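You operate a simulated robot arm through the tools that you are given. There is no shell and no other tool. Be economical: measure what you need, move in short steps, check, and stop when the job is done.

Carry out the task below with a simulated robot arm. There is one attempt and no reset: what you move stays moved.

TASK
Open the sieve drawer.

It is judged by the outcome, as a careful person would: the job done as asked, and still so three seconds after it is handed in. It fails if anything else is knocked over, pushed out of place, dropped, spilled or broken.

THE ROBOT
A 6-joint arm with a two-finger parallel gripper, fixed in place. Base frame: the origin is at the foot of the arm, x ahead of it, y to its left, z up. Lengths are in m, angles in rad, forces in N, time in s.
With the tool pointing down near the work surface it reaches from about 0.24 to 0.66 m from the base axis. Its first joint turns from -1.152 to 1.152 rad. Payload 2.9 kg.
Tool frame: the origin (TCP) lies between the finger pads and is the grasp point; the fingertips stand 0.03 m ahead of it; z points along the fingers, y is the line along which they close. The gripper opens to 0.11 m. The fingers are 0.02 m wide and 0.01 m thick; the gripper's body (0.048 by 0.112 m) begins 0.055 m behind the TCP.
Orientation is told as [roll, pitch, yaw] about the base's x, y, z axes, in that order, counted from this pose: with the fingers straight down and closing along the base's y, the tool's x points along the base's -x, its y along +y and its z along -z.

THE INTERFACE
- The arm moves only by the tool servo_tool. Its argument "deltas" is a list of rows, each an object of numbers (a shift or turn left out is 0, a gripper value left out holds the last): "dx", "dy", "dz": the shift along the base's x, y, z in mm; "rx", "ry", "rz": the turn, a rotation vector about the base's x, y, z in rad; "gripper": the finger opening in mm, from 0 to 110. In form: [{"dx": .., "dy": .., "dz": .., "rx": .., "ry": .., "rz": .., "gripper": ..}, ...]. A call has 1 to 12 rows; each row is the pose to reach, as a shift and turn from the pose commanded when the call began. A row lasts 0.2 s, in which the tool goes at most 0.05 m and 0.15 rad; a call with a longer step from one row to the next is refused whole, and so is a gripper value outside its range. A pose out of reach is approached as far as the arm can. The call stops where the force on the tool passes 40 N (or 10 N more than at its start, if that is more) or the arm is blocked; 0.2 s more then pass. The fingers move at their own pace (about 0.108 m/s each) and stop on an object; they squeeze with about 40 N. The grip force told is the motor's: it shows also when the fingers shut on nothing. Time passes only in rows, and 0.2 s behind the last, so rows that repeat a pose let the fingers close. It gives the time, the measured TCP pose, the force on the tool (base axes), the opening and the grip force at its end, in the units of the frame above (readings bear some noise).
- Cameras (640 x 400 px; columns grow to the right, rows downward): "scene" is fixed at [0.0602, 0.4229, 1.3889]; the picture's right is [-0.91, -0.41, 0.00], its down [-0.24, 0.55, -0.80] and it looks along [0.33, -0.73, -0.60] (base axes); focal length 358 px, centre (320, 200). "wrist" rides on the gripper at [-0.036, 0, -0.057] in the tool frame; the picture's right is [0.00, -1.00, 0.00], its down [0.97, 0.00, -0.24] and it looks along [0.24, 0.00, 0.97] (tool axes); focal length 218 px, centre (320, 200).
- capture(camera): a new picture of that camera. No time passes.
- measure_at(camera, pixels): for up to 12 pixels [column, row] of the newest picture of that camera ("zoom" is the newest enlarged one), the place [x, y, z] in the base frame of the surface seen there, good to about 0.002 m, but the place of the scene camera against the robot may be out by one fixed shift of up to 0.012 m in any direction. No time passes.
- inspect(camera, box): a new picture of the part [left, top, right, bottom] of that camera's present view, enlarged. No time passes.
- job_done(): hands the job in; it is judged then, once.

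Work in short steps. Measure before you move; look again where a grasp or a placing could have gone wrong, and mend it. You have 60 turns and 30 pictures in all, the two below and enlarged ones among them. Open the gripper and draw the arm clear of the work before you hand the job in, unless the task says otherwise; then end with one line.

The tools are called after "Request:" as a command line: name --argument value ..., lists and objects as JSON in quotes. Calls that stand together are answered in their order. servo_tool: Moves the arm, as the interface text tells. Its arguments: {"type":"object","properties":{"deltas":{"type":"array"}},"required":["deltas"]} The other tools are called the same way: capture (camera) takes a picture; measure_at (camera, pixels) gives the place of the surface under pixels of a picture; inspect (camera, box) takes an enlarged picture of a part of a camera's view; job_done () hands the job in.

At the start:

```text
clock: 0.0
ee_pos: [0.3201, -0.2226, 0.9535]
orientation: [-0.001, -0.001, 0.001]
contact_force: [0.3, 0.3, 0.3]
gripper_width: 0.11
finger_force: 0.1
```

scene: 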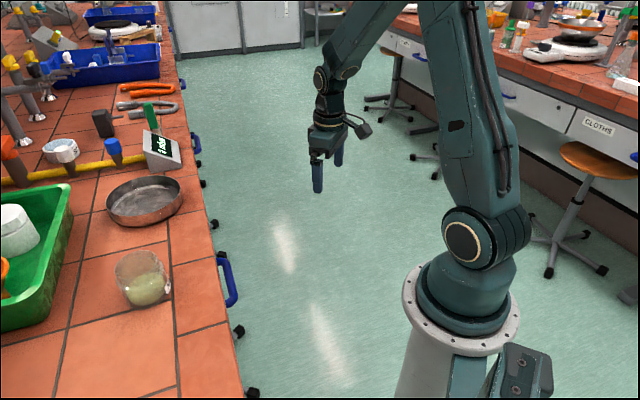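
wrist: 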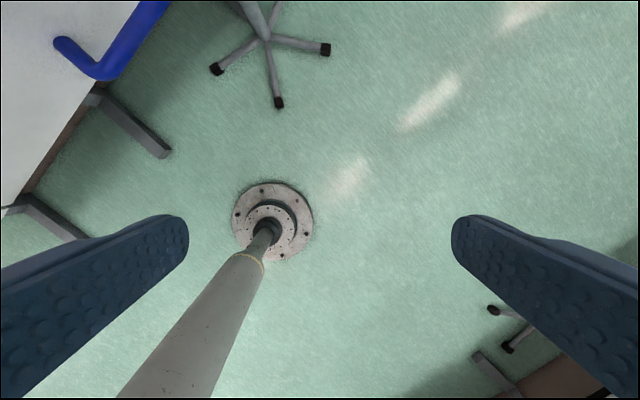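

The left bench carries blue handles (228,280), (196,143). I'll measure them and zoom in to look for labels.

Request:
measure_at --camera "scene" --pixels '[[232, 280], [224, 258], [231, 303], [196, 143], [200, 250], [500, 95], [600, 125], [465, 240], [215, 215], [240, 330], [318, 190], [635, 155]]'

Request:
inspect --camera "scene" --box '[140, 100, 300, 400]'

Request:
inspect --camera "scene" --box '[360, 0, 640, 175]'

```text
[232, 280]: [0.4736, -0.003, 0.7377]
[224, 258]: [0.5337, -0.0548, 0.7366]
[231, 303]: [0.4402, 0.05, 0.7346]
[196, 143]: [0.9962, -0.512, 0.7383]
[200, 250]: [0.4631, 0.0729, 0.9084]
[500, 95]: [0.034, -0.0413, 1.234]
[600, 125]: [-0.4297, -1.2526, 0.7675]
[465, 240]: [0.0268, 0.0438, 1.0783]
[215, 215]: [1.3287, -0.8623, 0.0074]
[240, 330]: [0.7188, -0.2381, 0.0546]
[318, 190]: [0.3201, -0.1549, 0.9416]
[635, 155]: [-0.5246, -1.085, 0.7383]
```

```text
1.33 times, centred on (220, 250) of scene
```

zoom: 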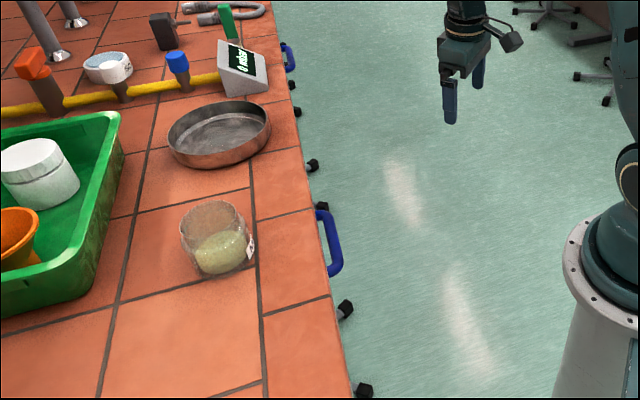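

```text
2.29 times, centred on (500, 88) of scene
```

zoom: 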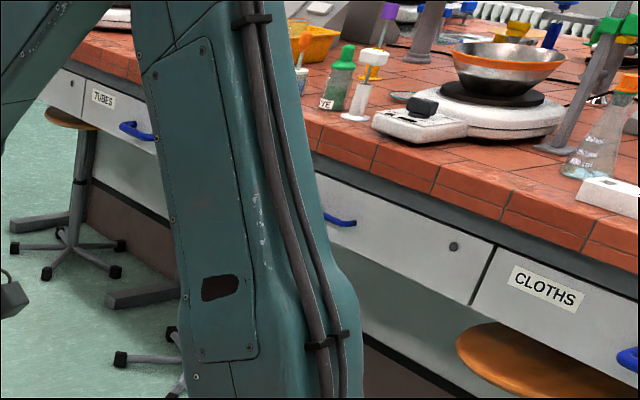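

The handle at about (0.474,-0.003,0.738) is the one in reach, on a front that runs at about 45° to the base. I'll refine it from the wrist view, then turn the wrist camera to read the label.

Request:
measure_at --camera "wrist" --pixels '[[65, 45], [90, 70], [110, 65], [130, 40], [150, 12], [40, 60], [80, 20], [20, 150], [100, 20]]'

Request:
inspect --camera "wrist" --box '[0, 0, 240, 150]'

```text
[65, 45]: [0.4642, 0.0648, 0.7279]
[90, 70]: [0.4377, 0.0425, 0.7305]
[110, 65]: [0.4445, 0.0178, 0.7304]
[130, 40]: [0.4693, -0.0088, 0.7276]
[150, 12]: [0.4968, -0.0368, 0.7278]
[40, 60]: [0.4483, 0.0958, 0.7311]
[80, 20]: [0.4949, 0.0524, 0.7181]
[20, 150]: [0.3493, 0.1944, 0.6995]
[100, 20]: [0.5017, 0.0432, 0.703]
```

```text
2.67 times, centred on (120, 75) of wrist
```

zoom: 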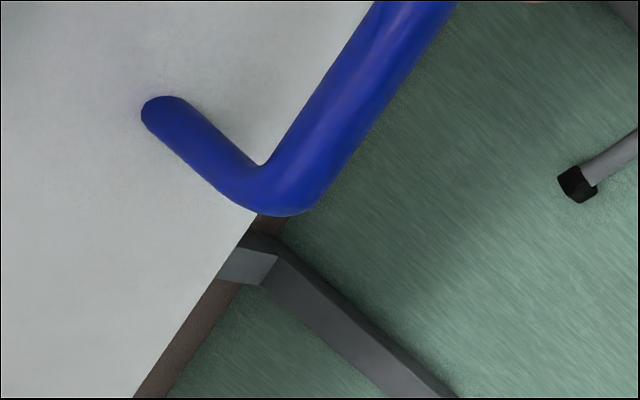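

The bar runs along (0.707,-0.707) at x+y≈0.463, and the front is at x+y≈0.544. First I yaw -45° so the fingers close along the front's normal.

Request:
servo_tool --deltas '[{"rz": -0.131}, {"rz": -0.262}, {"rz": -0.393}, {"rz": -0.524}, {"rz": -0.655}, {"rz": -0.785}]'

Request:
servo_tool --deltas '[{"rx": 0.1, "ry": -0.1}, {"rx": 0.2, "ry": -0.2}, {"rx": 0.3, "ry": -0.3}, {"rx": 0.4, "ry": -0.4}, {"rx": 0.5, "ry": -0.5}, {"rx": 0.6, "ry": -0.6}, {"rx": 0.7, "ry": -0.7}, {"rx": 0.8, "ry": -0.8}]'

Request:
capture --camera "wrist"

```text
clock: 1.4
ee_pos: [0.3197, -0.2224, 0.9539]
orientation: [0.0, 0.002, -0.787]
contact_force: [-1.0, 0.4, 0.9]
gripper_width: 0.1102
finger_force: 0.1
```

```text
clock: 3.2
ee_pos: [0.3561, -0.2036, 0.9531]
orientation: [1.131, 0.0, -0.786]
contact_force: [0.3, -0.3, 0.3]
gripper_width: 0.1101
finger_force: 0.0
out of reach, approached as far as the arm can: row 6, 7, 8
```

```text
24 pictures are left
```

wrist: 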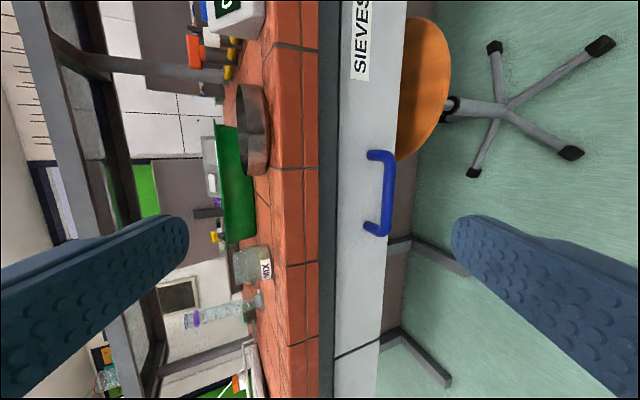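

The label "SIEVES" (360,40) is on the same front as the handle (380,195). I'll zoom in to check that no seam lies between them, and measure the bar.

Request:
measure_at --camera "wrist" --pixels '[[388, 165], [387, 180], [387, 195], [386, 210], [384, 228], [372, 155], [368, 228], [360, 195], [360, 120], [360, 300], [330, 195], [305, 195]]'

Request:
inspect --camera "wrist" --box '[270, 0, 470, 250]'

```text
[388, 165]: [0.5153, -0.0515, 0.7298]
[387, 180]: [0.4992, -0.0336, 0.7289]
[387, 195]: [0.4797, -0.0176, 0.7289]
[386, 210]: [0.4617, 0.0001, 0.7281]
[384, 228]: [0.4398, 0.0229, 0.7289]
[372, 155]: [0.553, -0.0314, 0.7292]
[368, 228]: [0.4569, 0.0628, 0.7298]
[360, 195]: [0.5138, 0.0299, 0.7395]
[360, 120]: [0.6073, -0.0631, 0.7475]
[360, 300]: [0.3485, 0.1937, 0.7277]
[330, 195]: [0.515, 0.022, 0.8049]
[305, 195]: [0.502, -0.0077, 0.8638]
```

```text
1.60 times, centred on (370, 125) of wrist
```

zoom: 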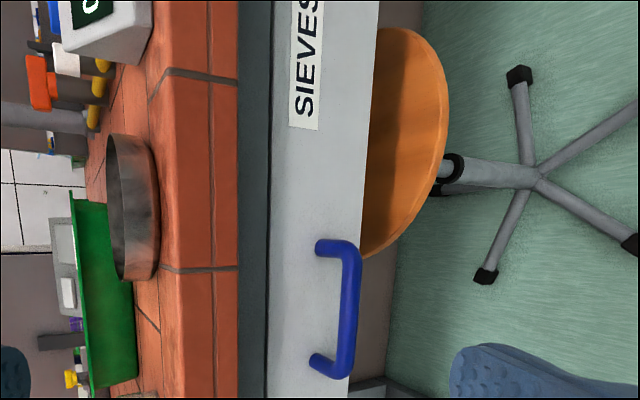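

No seam lies between them, so this is the sieve drawer. I'll check the stool's height and the drawer's lower edge before approaching.

Request:
measure_at --camera "zoom" --pixels '[[420, 100], [385, 60], [385, 230], [440, 150], [365, 100], [350, 200], [258, 200], [275, 200], [225, 200], [345, 300], [300, 100]]'

```text
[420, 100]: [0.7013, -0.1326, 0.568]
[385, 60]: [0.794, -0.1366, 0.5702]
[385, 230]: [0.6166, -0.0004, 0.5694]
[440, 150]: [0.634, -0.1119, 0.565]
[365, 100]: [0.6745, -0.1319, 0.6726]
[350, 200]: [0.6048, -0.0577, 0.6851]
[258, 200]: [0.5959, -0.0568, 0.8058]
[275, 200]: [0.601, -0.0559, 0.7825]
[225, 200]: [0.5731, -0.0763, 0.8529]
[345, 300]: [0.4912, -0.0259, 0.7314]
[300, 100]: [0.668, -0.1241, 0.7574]
```

The stool is at z 0.57, below the drawer's lower edge at about 0.67, so it won't be in the way. Next I move to a pre-grasp about 0.1 m back along the tool axis, with the fingers at 50 mm.

Request:
servo_tool --deltas '[{"dx": 8, "dy": 16, "dz": -23, "gripper": 50}, {"dx": 15, "dy": 32, "dz": -46}, {"dx": 22, "dy": 48, "dz": -69}, {"dx": 30, "dy": 64, "dz": -92}, {"dx": 38, "dy": 80, "dz": -115}, {"dx": 45, "dy": 95, "dz": -138}, {"dx": 52, "dy": 111, "dz": -161}, {"dx": 60, "dy": 127, "dz": -184}, {"dx": 60, "dy": 127, "dz": -184}]'

Request:
capture --camera "wrist"

Request:
capture --camera "scene"

```text
clock: 5.2
ee_pos: [0.4178, -0.0755, 0.7691]
orientation: [1.131, 0.0, -0.787]
contact_force: [0.1, 0.0, 0.1]
gripper_width: 0.0501
finger_force: 0.1
```

```text
22 pictures are left
```

wrist: 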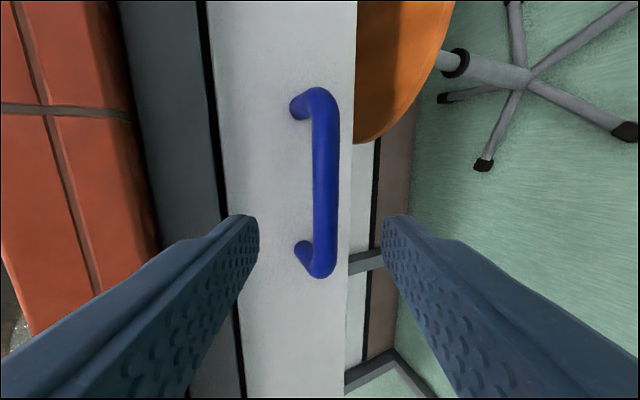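

```text
21 pictures are left
```

scene: 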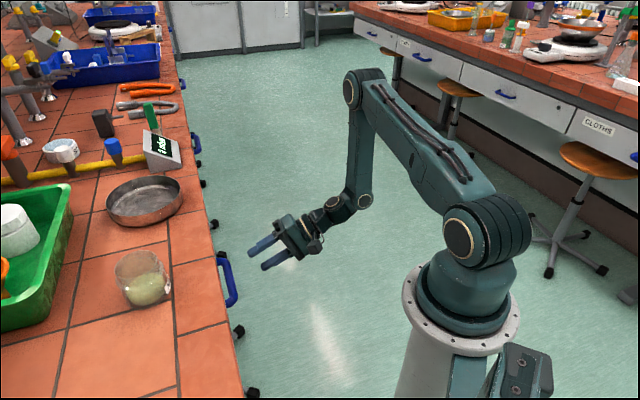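

The pose is good and the bar sits at column 325, rows 100-270. I'll measure it once more from close up.

Request:
measure_at --camera "wrist" --pixels '[[326, 110], [326, 150], [326, 190], [325, 230], [324, 262], [316, 190], [336, 190], [280, 190]]'

```text
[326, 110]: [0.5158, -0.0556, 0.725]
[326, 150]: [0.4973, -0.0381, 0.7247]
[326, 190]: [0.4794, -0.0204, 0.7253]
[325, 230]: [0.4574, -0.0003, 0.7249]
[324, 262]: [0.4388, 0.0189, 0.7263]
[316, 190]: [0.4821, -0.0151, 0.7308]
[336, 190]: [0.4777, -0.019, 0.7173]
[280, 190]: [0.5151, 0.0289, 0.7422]
```

I go forward along the tool axis, so the TCP comes to the bar centre at (0.479,-0.015,0.723), then close.

Request:
servo_tool --deltas '[{"dx": 12, "dy": 12, "dz": -9}, {"dx": 24, "dy": 24, "dz": -18}, {"dx": 37, "dy": 37, "dz": -28}, {"dx": 49, "dy": 49, "dz": -37}, {"dx": 61, "dy": 61, "dz": -46}, {"dx": 61, "dy": 61, "dz": -46}]'

Request:
capture --camera "wrist"

```text
clock: 6.6
ee_pos: [0.4786, -0.0139, 0.7224]
orientation: [1.13, 0.001, -0.785]
contact_force: [-0.1, 0.3, 0.2]
gripper_width: 0.0501
finger_force: 0.0
```

```text
20 pictures are left
```

wrist: 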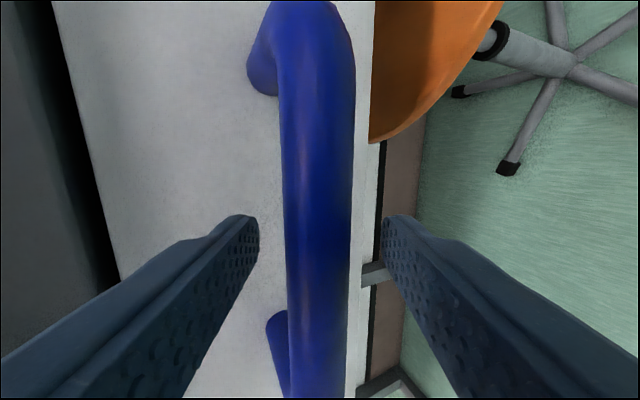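

The bar lies between the fingers, so I close on it.

Request:
servo_tool --deltas '[{"gripper": 0}, {"gripper": 0}, {"gripper": 0}]'

```text
clock: 7.4
ee_pos: [0.4788, -0.0143, 0.7231]
orientation: [1.133, 0.0, -0.786]
contact_force: [1.7, 1.7, 6.2]
gripper_width: 0.0198
finger_force: 45.1
```

The fingers hold the bar (opening 19.8 mm). I pull straight out 56 mm to test it.

Request:
servo_tool --deltas '[{"dx": -5, "dy": -5}, {"dx": -10, "dy": -10}, {"dx": -16, "dy": -16}, {"dx": -22, "dy": -22}, {"dx": -28, "dy": -28}, {"dx": -34, "dy": -34}, {"dx": -40, "dy": -40}]'

Request:
capture --camera "scene"

```text
clock: 9.0
ee_pos: [0.4378, -0.0554, 0.7241]
orientation: [1.136, -0.001, -0.785]
contact_force: [-2.0, 4.4, 21.2]
gripper_width: 0.0199
finger_force: 44.6
```

```text
19 pictures are left
```

scene: 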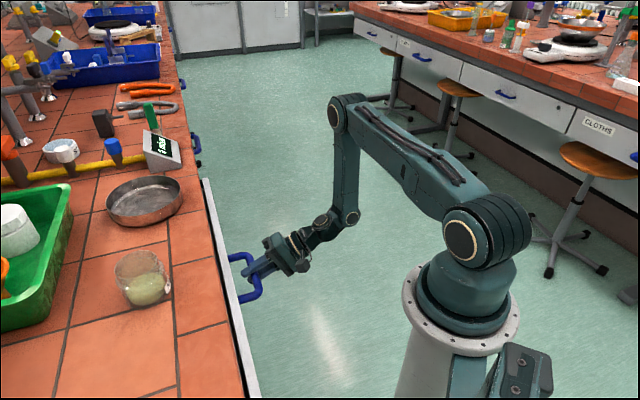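

The drawer slides open. The force on the tool is +21 N in z, so I ease up 2 mm while pulling another 85 mm.

Request:
servo_tool --deltas '[{"dz": 1}, {"dx": -6, "dy": -6, "dz": 2}, {"dx": -12, "dy": -12, "dz": 2}, {"dx": -18, "dy": -18, "dz": 2}, {"dx": -24, "dy": -24, "dz": 2}, {"dx": -30, "dy": -30, "dz": 2}, {"dx": -36, "dy": -36, "dz": 2}, {"dx": -42, "dy": -42, "dz": 2}, {"dx": -48, "dy": -48, "dz": 2}, {"dx": -54, "dy": -54, "dz": 2}, {"dx": -60, "dy": -60, "dz": 2}]'

```text
clock: 11.4
ee_pos: [0.3773, -0.1159, 0.7223]
orientation: [1.125, 0.001, -0.784]
contact_force: [-6.6, 10.7, -17.2]
gripper_width: 0.0196
finger_force: 45.7
```

Request:
servo_tool --deltas '[{"dz": -1}, {"dx": -6, "dy": -6, "dz": -1}, {"dx": -12, "dy": -12, "dz": -1}, {"dx": -18, "dy": -18, "dz": -1}, {"dx": -24, "dy": -24, "dz": -1}, {"dx": -30, "dy": -30, "dz": -1}, {"dx": -36, "dy": -36, "dz": -1}, {"dx": -42, "dy": -42, "dz": -1}]'

Request:
capture --camera "scene"

```text
clock: 13.2
ee_pos: [0.335, -0.1572, 0.7236]
orientation: [1.132, 0.001, -0.786]
contact_force: [-12.7, 16.9, 4.2]
gripper_width: 0.0199
finger_force: 45.3
```

```text
18 pictures are left
```

scene: 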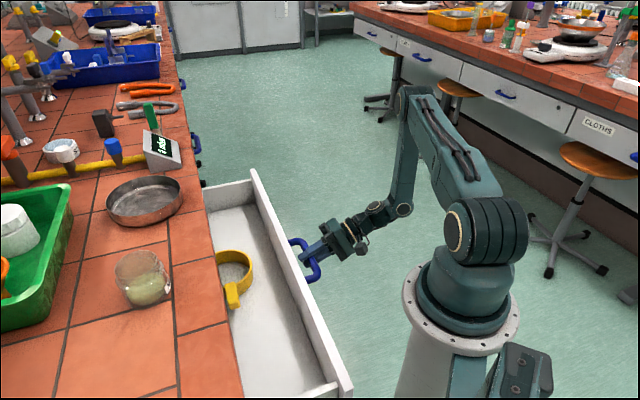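

It is open 0.2 m. The near end of the drawer front (345,390) is coming close to the robot's pedestal, so I'll measure the clearance before pulling more.

Request:
measure_at --camera "scene" --pixels '[[348, 390], [330, 385], [352, 398], [256, 172], [300, 275], [405, 300], [405, 330], [400, 380], [450, 360], [250, 178], [325, 340], [462, 340]]'

Request:
inspect --camera "scene" --box '[160, 150, 480, 400]'

```text
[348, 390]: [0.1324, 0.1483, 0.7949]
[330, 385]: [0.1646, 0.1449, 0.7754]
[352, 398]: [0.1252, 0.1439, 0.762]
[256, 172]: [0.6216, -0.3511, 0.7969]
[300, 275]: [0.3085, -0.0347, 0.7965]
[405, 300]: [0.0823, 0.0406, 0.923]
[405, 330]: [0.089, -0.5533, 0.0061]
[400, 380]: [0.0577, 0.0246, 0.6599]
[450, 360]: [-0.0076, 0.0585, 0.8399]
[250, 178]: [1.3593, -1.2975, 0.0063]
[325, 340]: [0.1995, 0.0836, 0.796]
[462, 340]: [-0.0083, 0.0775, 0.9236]
```

```text
1.60 times, centred on (320, 275) of scene
```

zoom: 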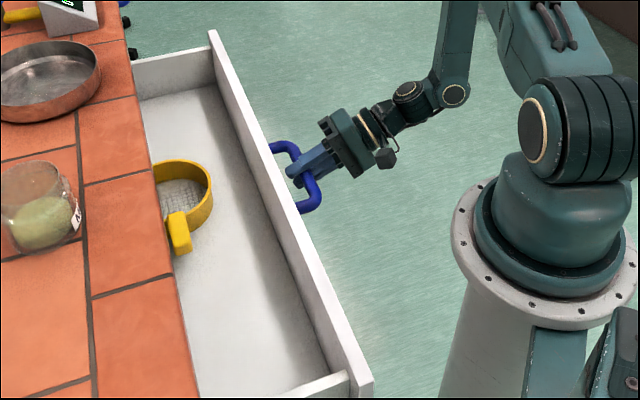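

The front is at n≈0.19 and the pedestal's radius is about 0.065 at this height, so about 0.1 m is clear. I pull 45 mm more, easing the sideways load.

Request:
servo_tool --deltas '[{"dx": -1, "dy": 1}, {"dx": -6, "dy": -4}, {"dx": -11, "dy": -9}, {"dx": -16, "dy": -14}, {"dx": -21, "dy": -19}, {"dx": -26, "dy": -24}, {"dx": -33, "dy": -31}]'

Request:
capture --camera "scene"

```text
clock: 14.8
ee_pos: [0.3327, -0.162, 0.7226]
orientation: [1.132, 0.005, -0.777]
contact_force: [-19.9, 23.2, -3.0]
gripper_width: 0.0198
finger_force: 44.9
out of reach, approached as far as the arm can: row 3, 4, 5, 6, 7
```

```text
16 pictures are left
```

scene: 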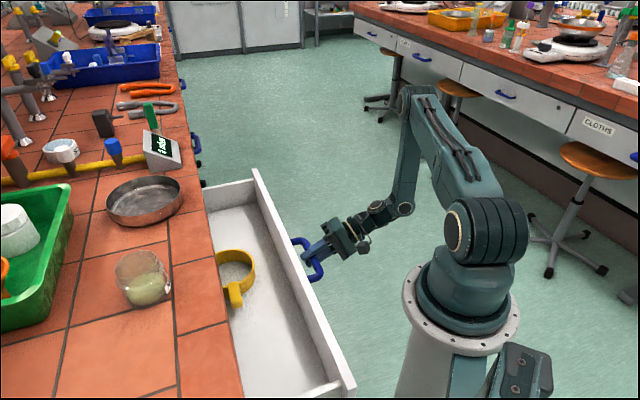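

The arm's reach limit stopped the pull at this tilt, so the drawer is at 0.205 m. I'll loosen the fingers, steepen the tool about the bar while still straddling it, and regrip to pull a little further.

Request:
servo_tool --deltas '[{"gripper": 42}, {"gripper": 42}, {"rx": -0.09, "ry": 0.09}, {"rx": -0.18, "ry": 0.18}, {"rx": -0.27, "ry": 0.27}, {"rx": -0.36, "ry": 0.36}]'

Request:
capture --camera "wrist"

```text
clock: 16.2
ee_pos: [0.3347, -0.1672, 0.723]
orientation: [0.62, 0.0, -0.785]
contact_force: [0.1, 0.0, 0.1]
gripper_width: 0.0422
finger_force: 0.1
```

```text
15 pictures are left
```

wrist: 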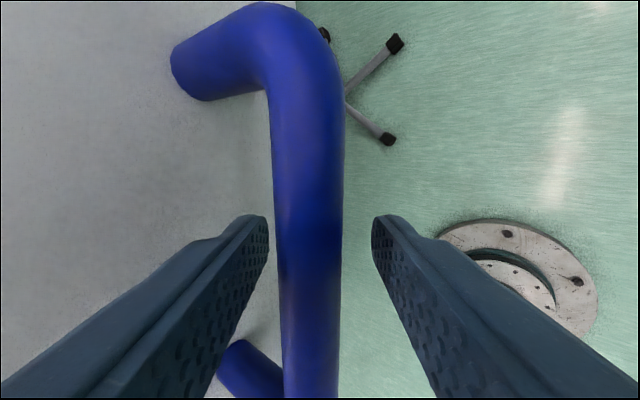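

The bar is still between the fingers and nothing is touching. I regrip and pull further.

Request:
servo_tool --deltas '[{"gripper": 0}, {"gripper": 0}, {"gripper": 0}]'

Request:
servo_tool --deltas '[{"dx": -5, "dy": -5}, {"dx": -10, "dy": -10}, {"dx": -15, "dy": -15}, {"dx": -20, "dy": -20}, {"dx": -25, "dy": -25}, {"dx": -30, "dy": -30}, {"dx": -35, "dy": -35}]'

Request:
capture --camera "scene"

```text
clock: 17.0
ee_pos: [0.3357, -0.1643, 0.7242]
orientation: [0.625, -0.002, -0.786]
contact_force: [-0.4, 3.2, 25.9]
gripper_width: 0.0197
finger_force: 45.2
```

```text
clock: 18.6
ee_pos: [0.3007, -0.1998, 0.7244]
orientation: [0.629, 0.002, -0.784]
contact_force: [-4.6, 7.4, 33.9]
gripper_width: 0.0199
finger_force: 45.1
```

```text
14 pictures are left
```

scene: 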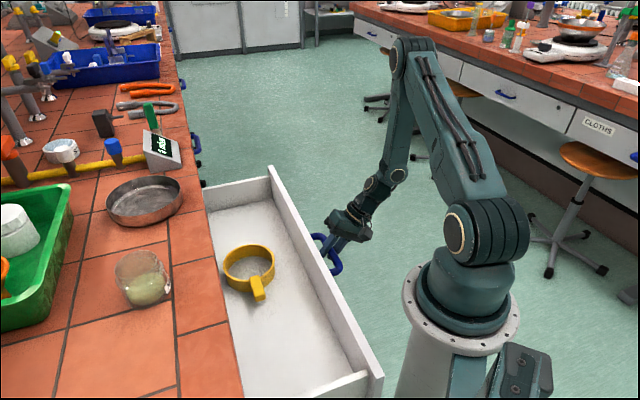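

The drawer is open about 0.25 m with the sieve fully exposed (250,270), and clear of the pedestal. I release, then back off along the tool axis.

Request:
servo_tool --deltas '[{"gripper": 42}, {"gripper": 42}, {"gripper": 42}]'

Request:
servo_tool --deltas '[{"dx": -4, "dy": -4, "dz": 8}, {"dx": -8, "dy": -8, "dz": 16}, {"dx": -12, "dy": -12, "dz": 24}, {"dx": -16, "dy": -16, "dz": 32}, {"dx": -20, "dy": -20, "dz": 40}, {"dx": -24, "dy": -24, "dz": 48}, {"dx": -28, "dy": -28, "dz": 56}]'

Request:
capture --camera "wrist"

```text
clock: 19.4
ee_pos: [0.3007, -0.2028, 0.7237]
orientation: [0.623, -0.001, -0.786]
contact_force: [0.4, 0.5, 0.3]
gripper_width: 0.0421
finger_force: 0.1
```

```text
clock: 21.0
ee_pos: [0.2752, -0.2272, 0.7798]
orientation: [0.622, 0.001, -0.784]
contact_force: [-0.4, -0.3, -0.3]
gripper_width: 0.0421
finger_force: 0.0
```

```text
13 pictures are left
```

wrist: 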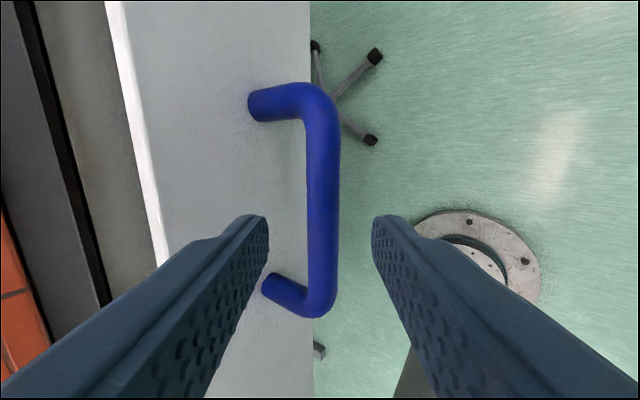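

The fingers are clear of the bar. I raise the arm straight up and check.

Request:
servo_tool --deltas '[{"dz": 25}, {"dz": 50}, {"dz": 75}, {"dz": 100}, {"dx": 5, "dy": -5, "dz": 125}, {"dx": 10, "dy": -10, "dz": 150}, {"dx": 15, "dy": -15, "dz": 175}]'

Request:
capture --camera "scene"

```text
clock: 22.6
ee_pos: [0.2892, -0.2425, 0.9551]
orientation: [0.621, 0.002, -0.786]
contact_force: [0.1, 1.3, -0.7]
gripper_width: 0.042
finger_force: 0.0
out of reach, approached as far as the arm can: row 1, 2, 3, 4, 5, 6, 7
```

```text
12 pictures are left
```

scene: 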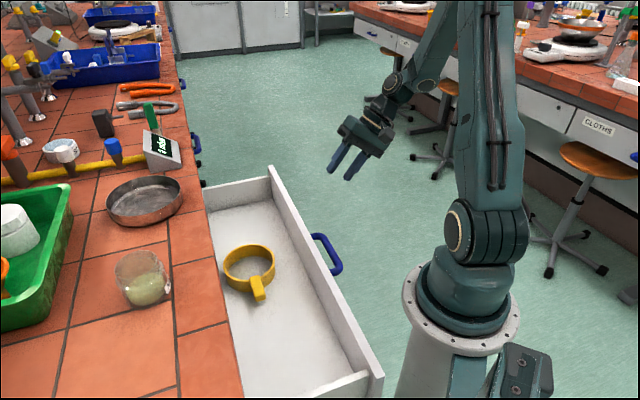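

The drawer stays open, the arm is clear and everything else is where it was. I open the gripper fully and hand in.

Request:
servo_tool --deltas '[{"gripper": 110}, {"gripper": 110}]'

Request:
job_done

```text
clock: 23.2
ee_pos: [0.289, -0.2416, 0.9541]
orientation: [0.622, 0.0, -0.786]
contact_force: [-0.1, 0.8, -0.9]
gripper_width: 0.1101
finger_force: 0.0
```

```text
The job is handed in.
```

The drawer labelled "SIEVES" is open about 0.25 m with the sieve in view, nothing else was moved, and the arm is clear with its gripper open.
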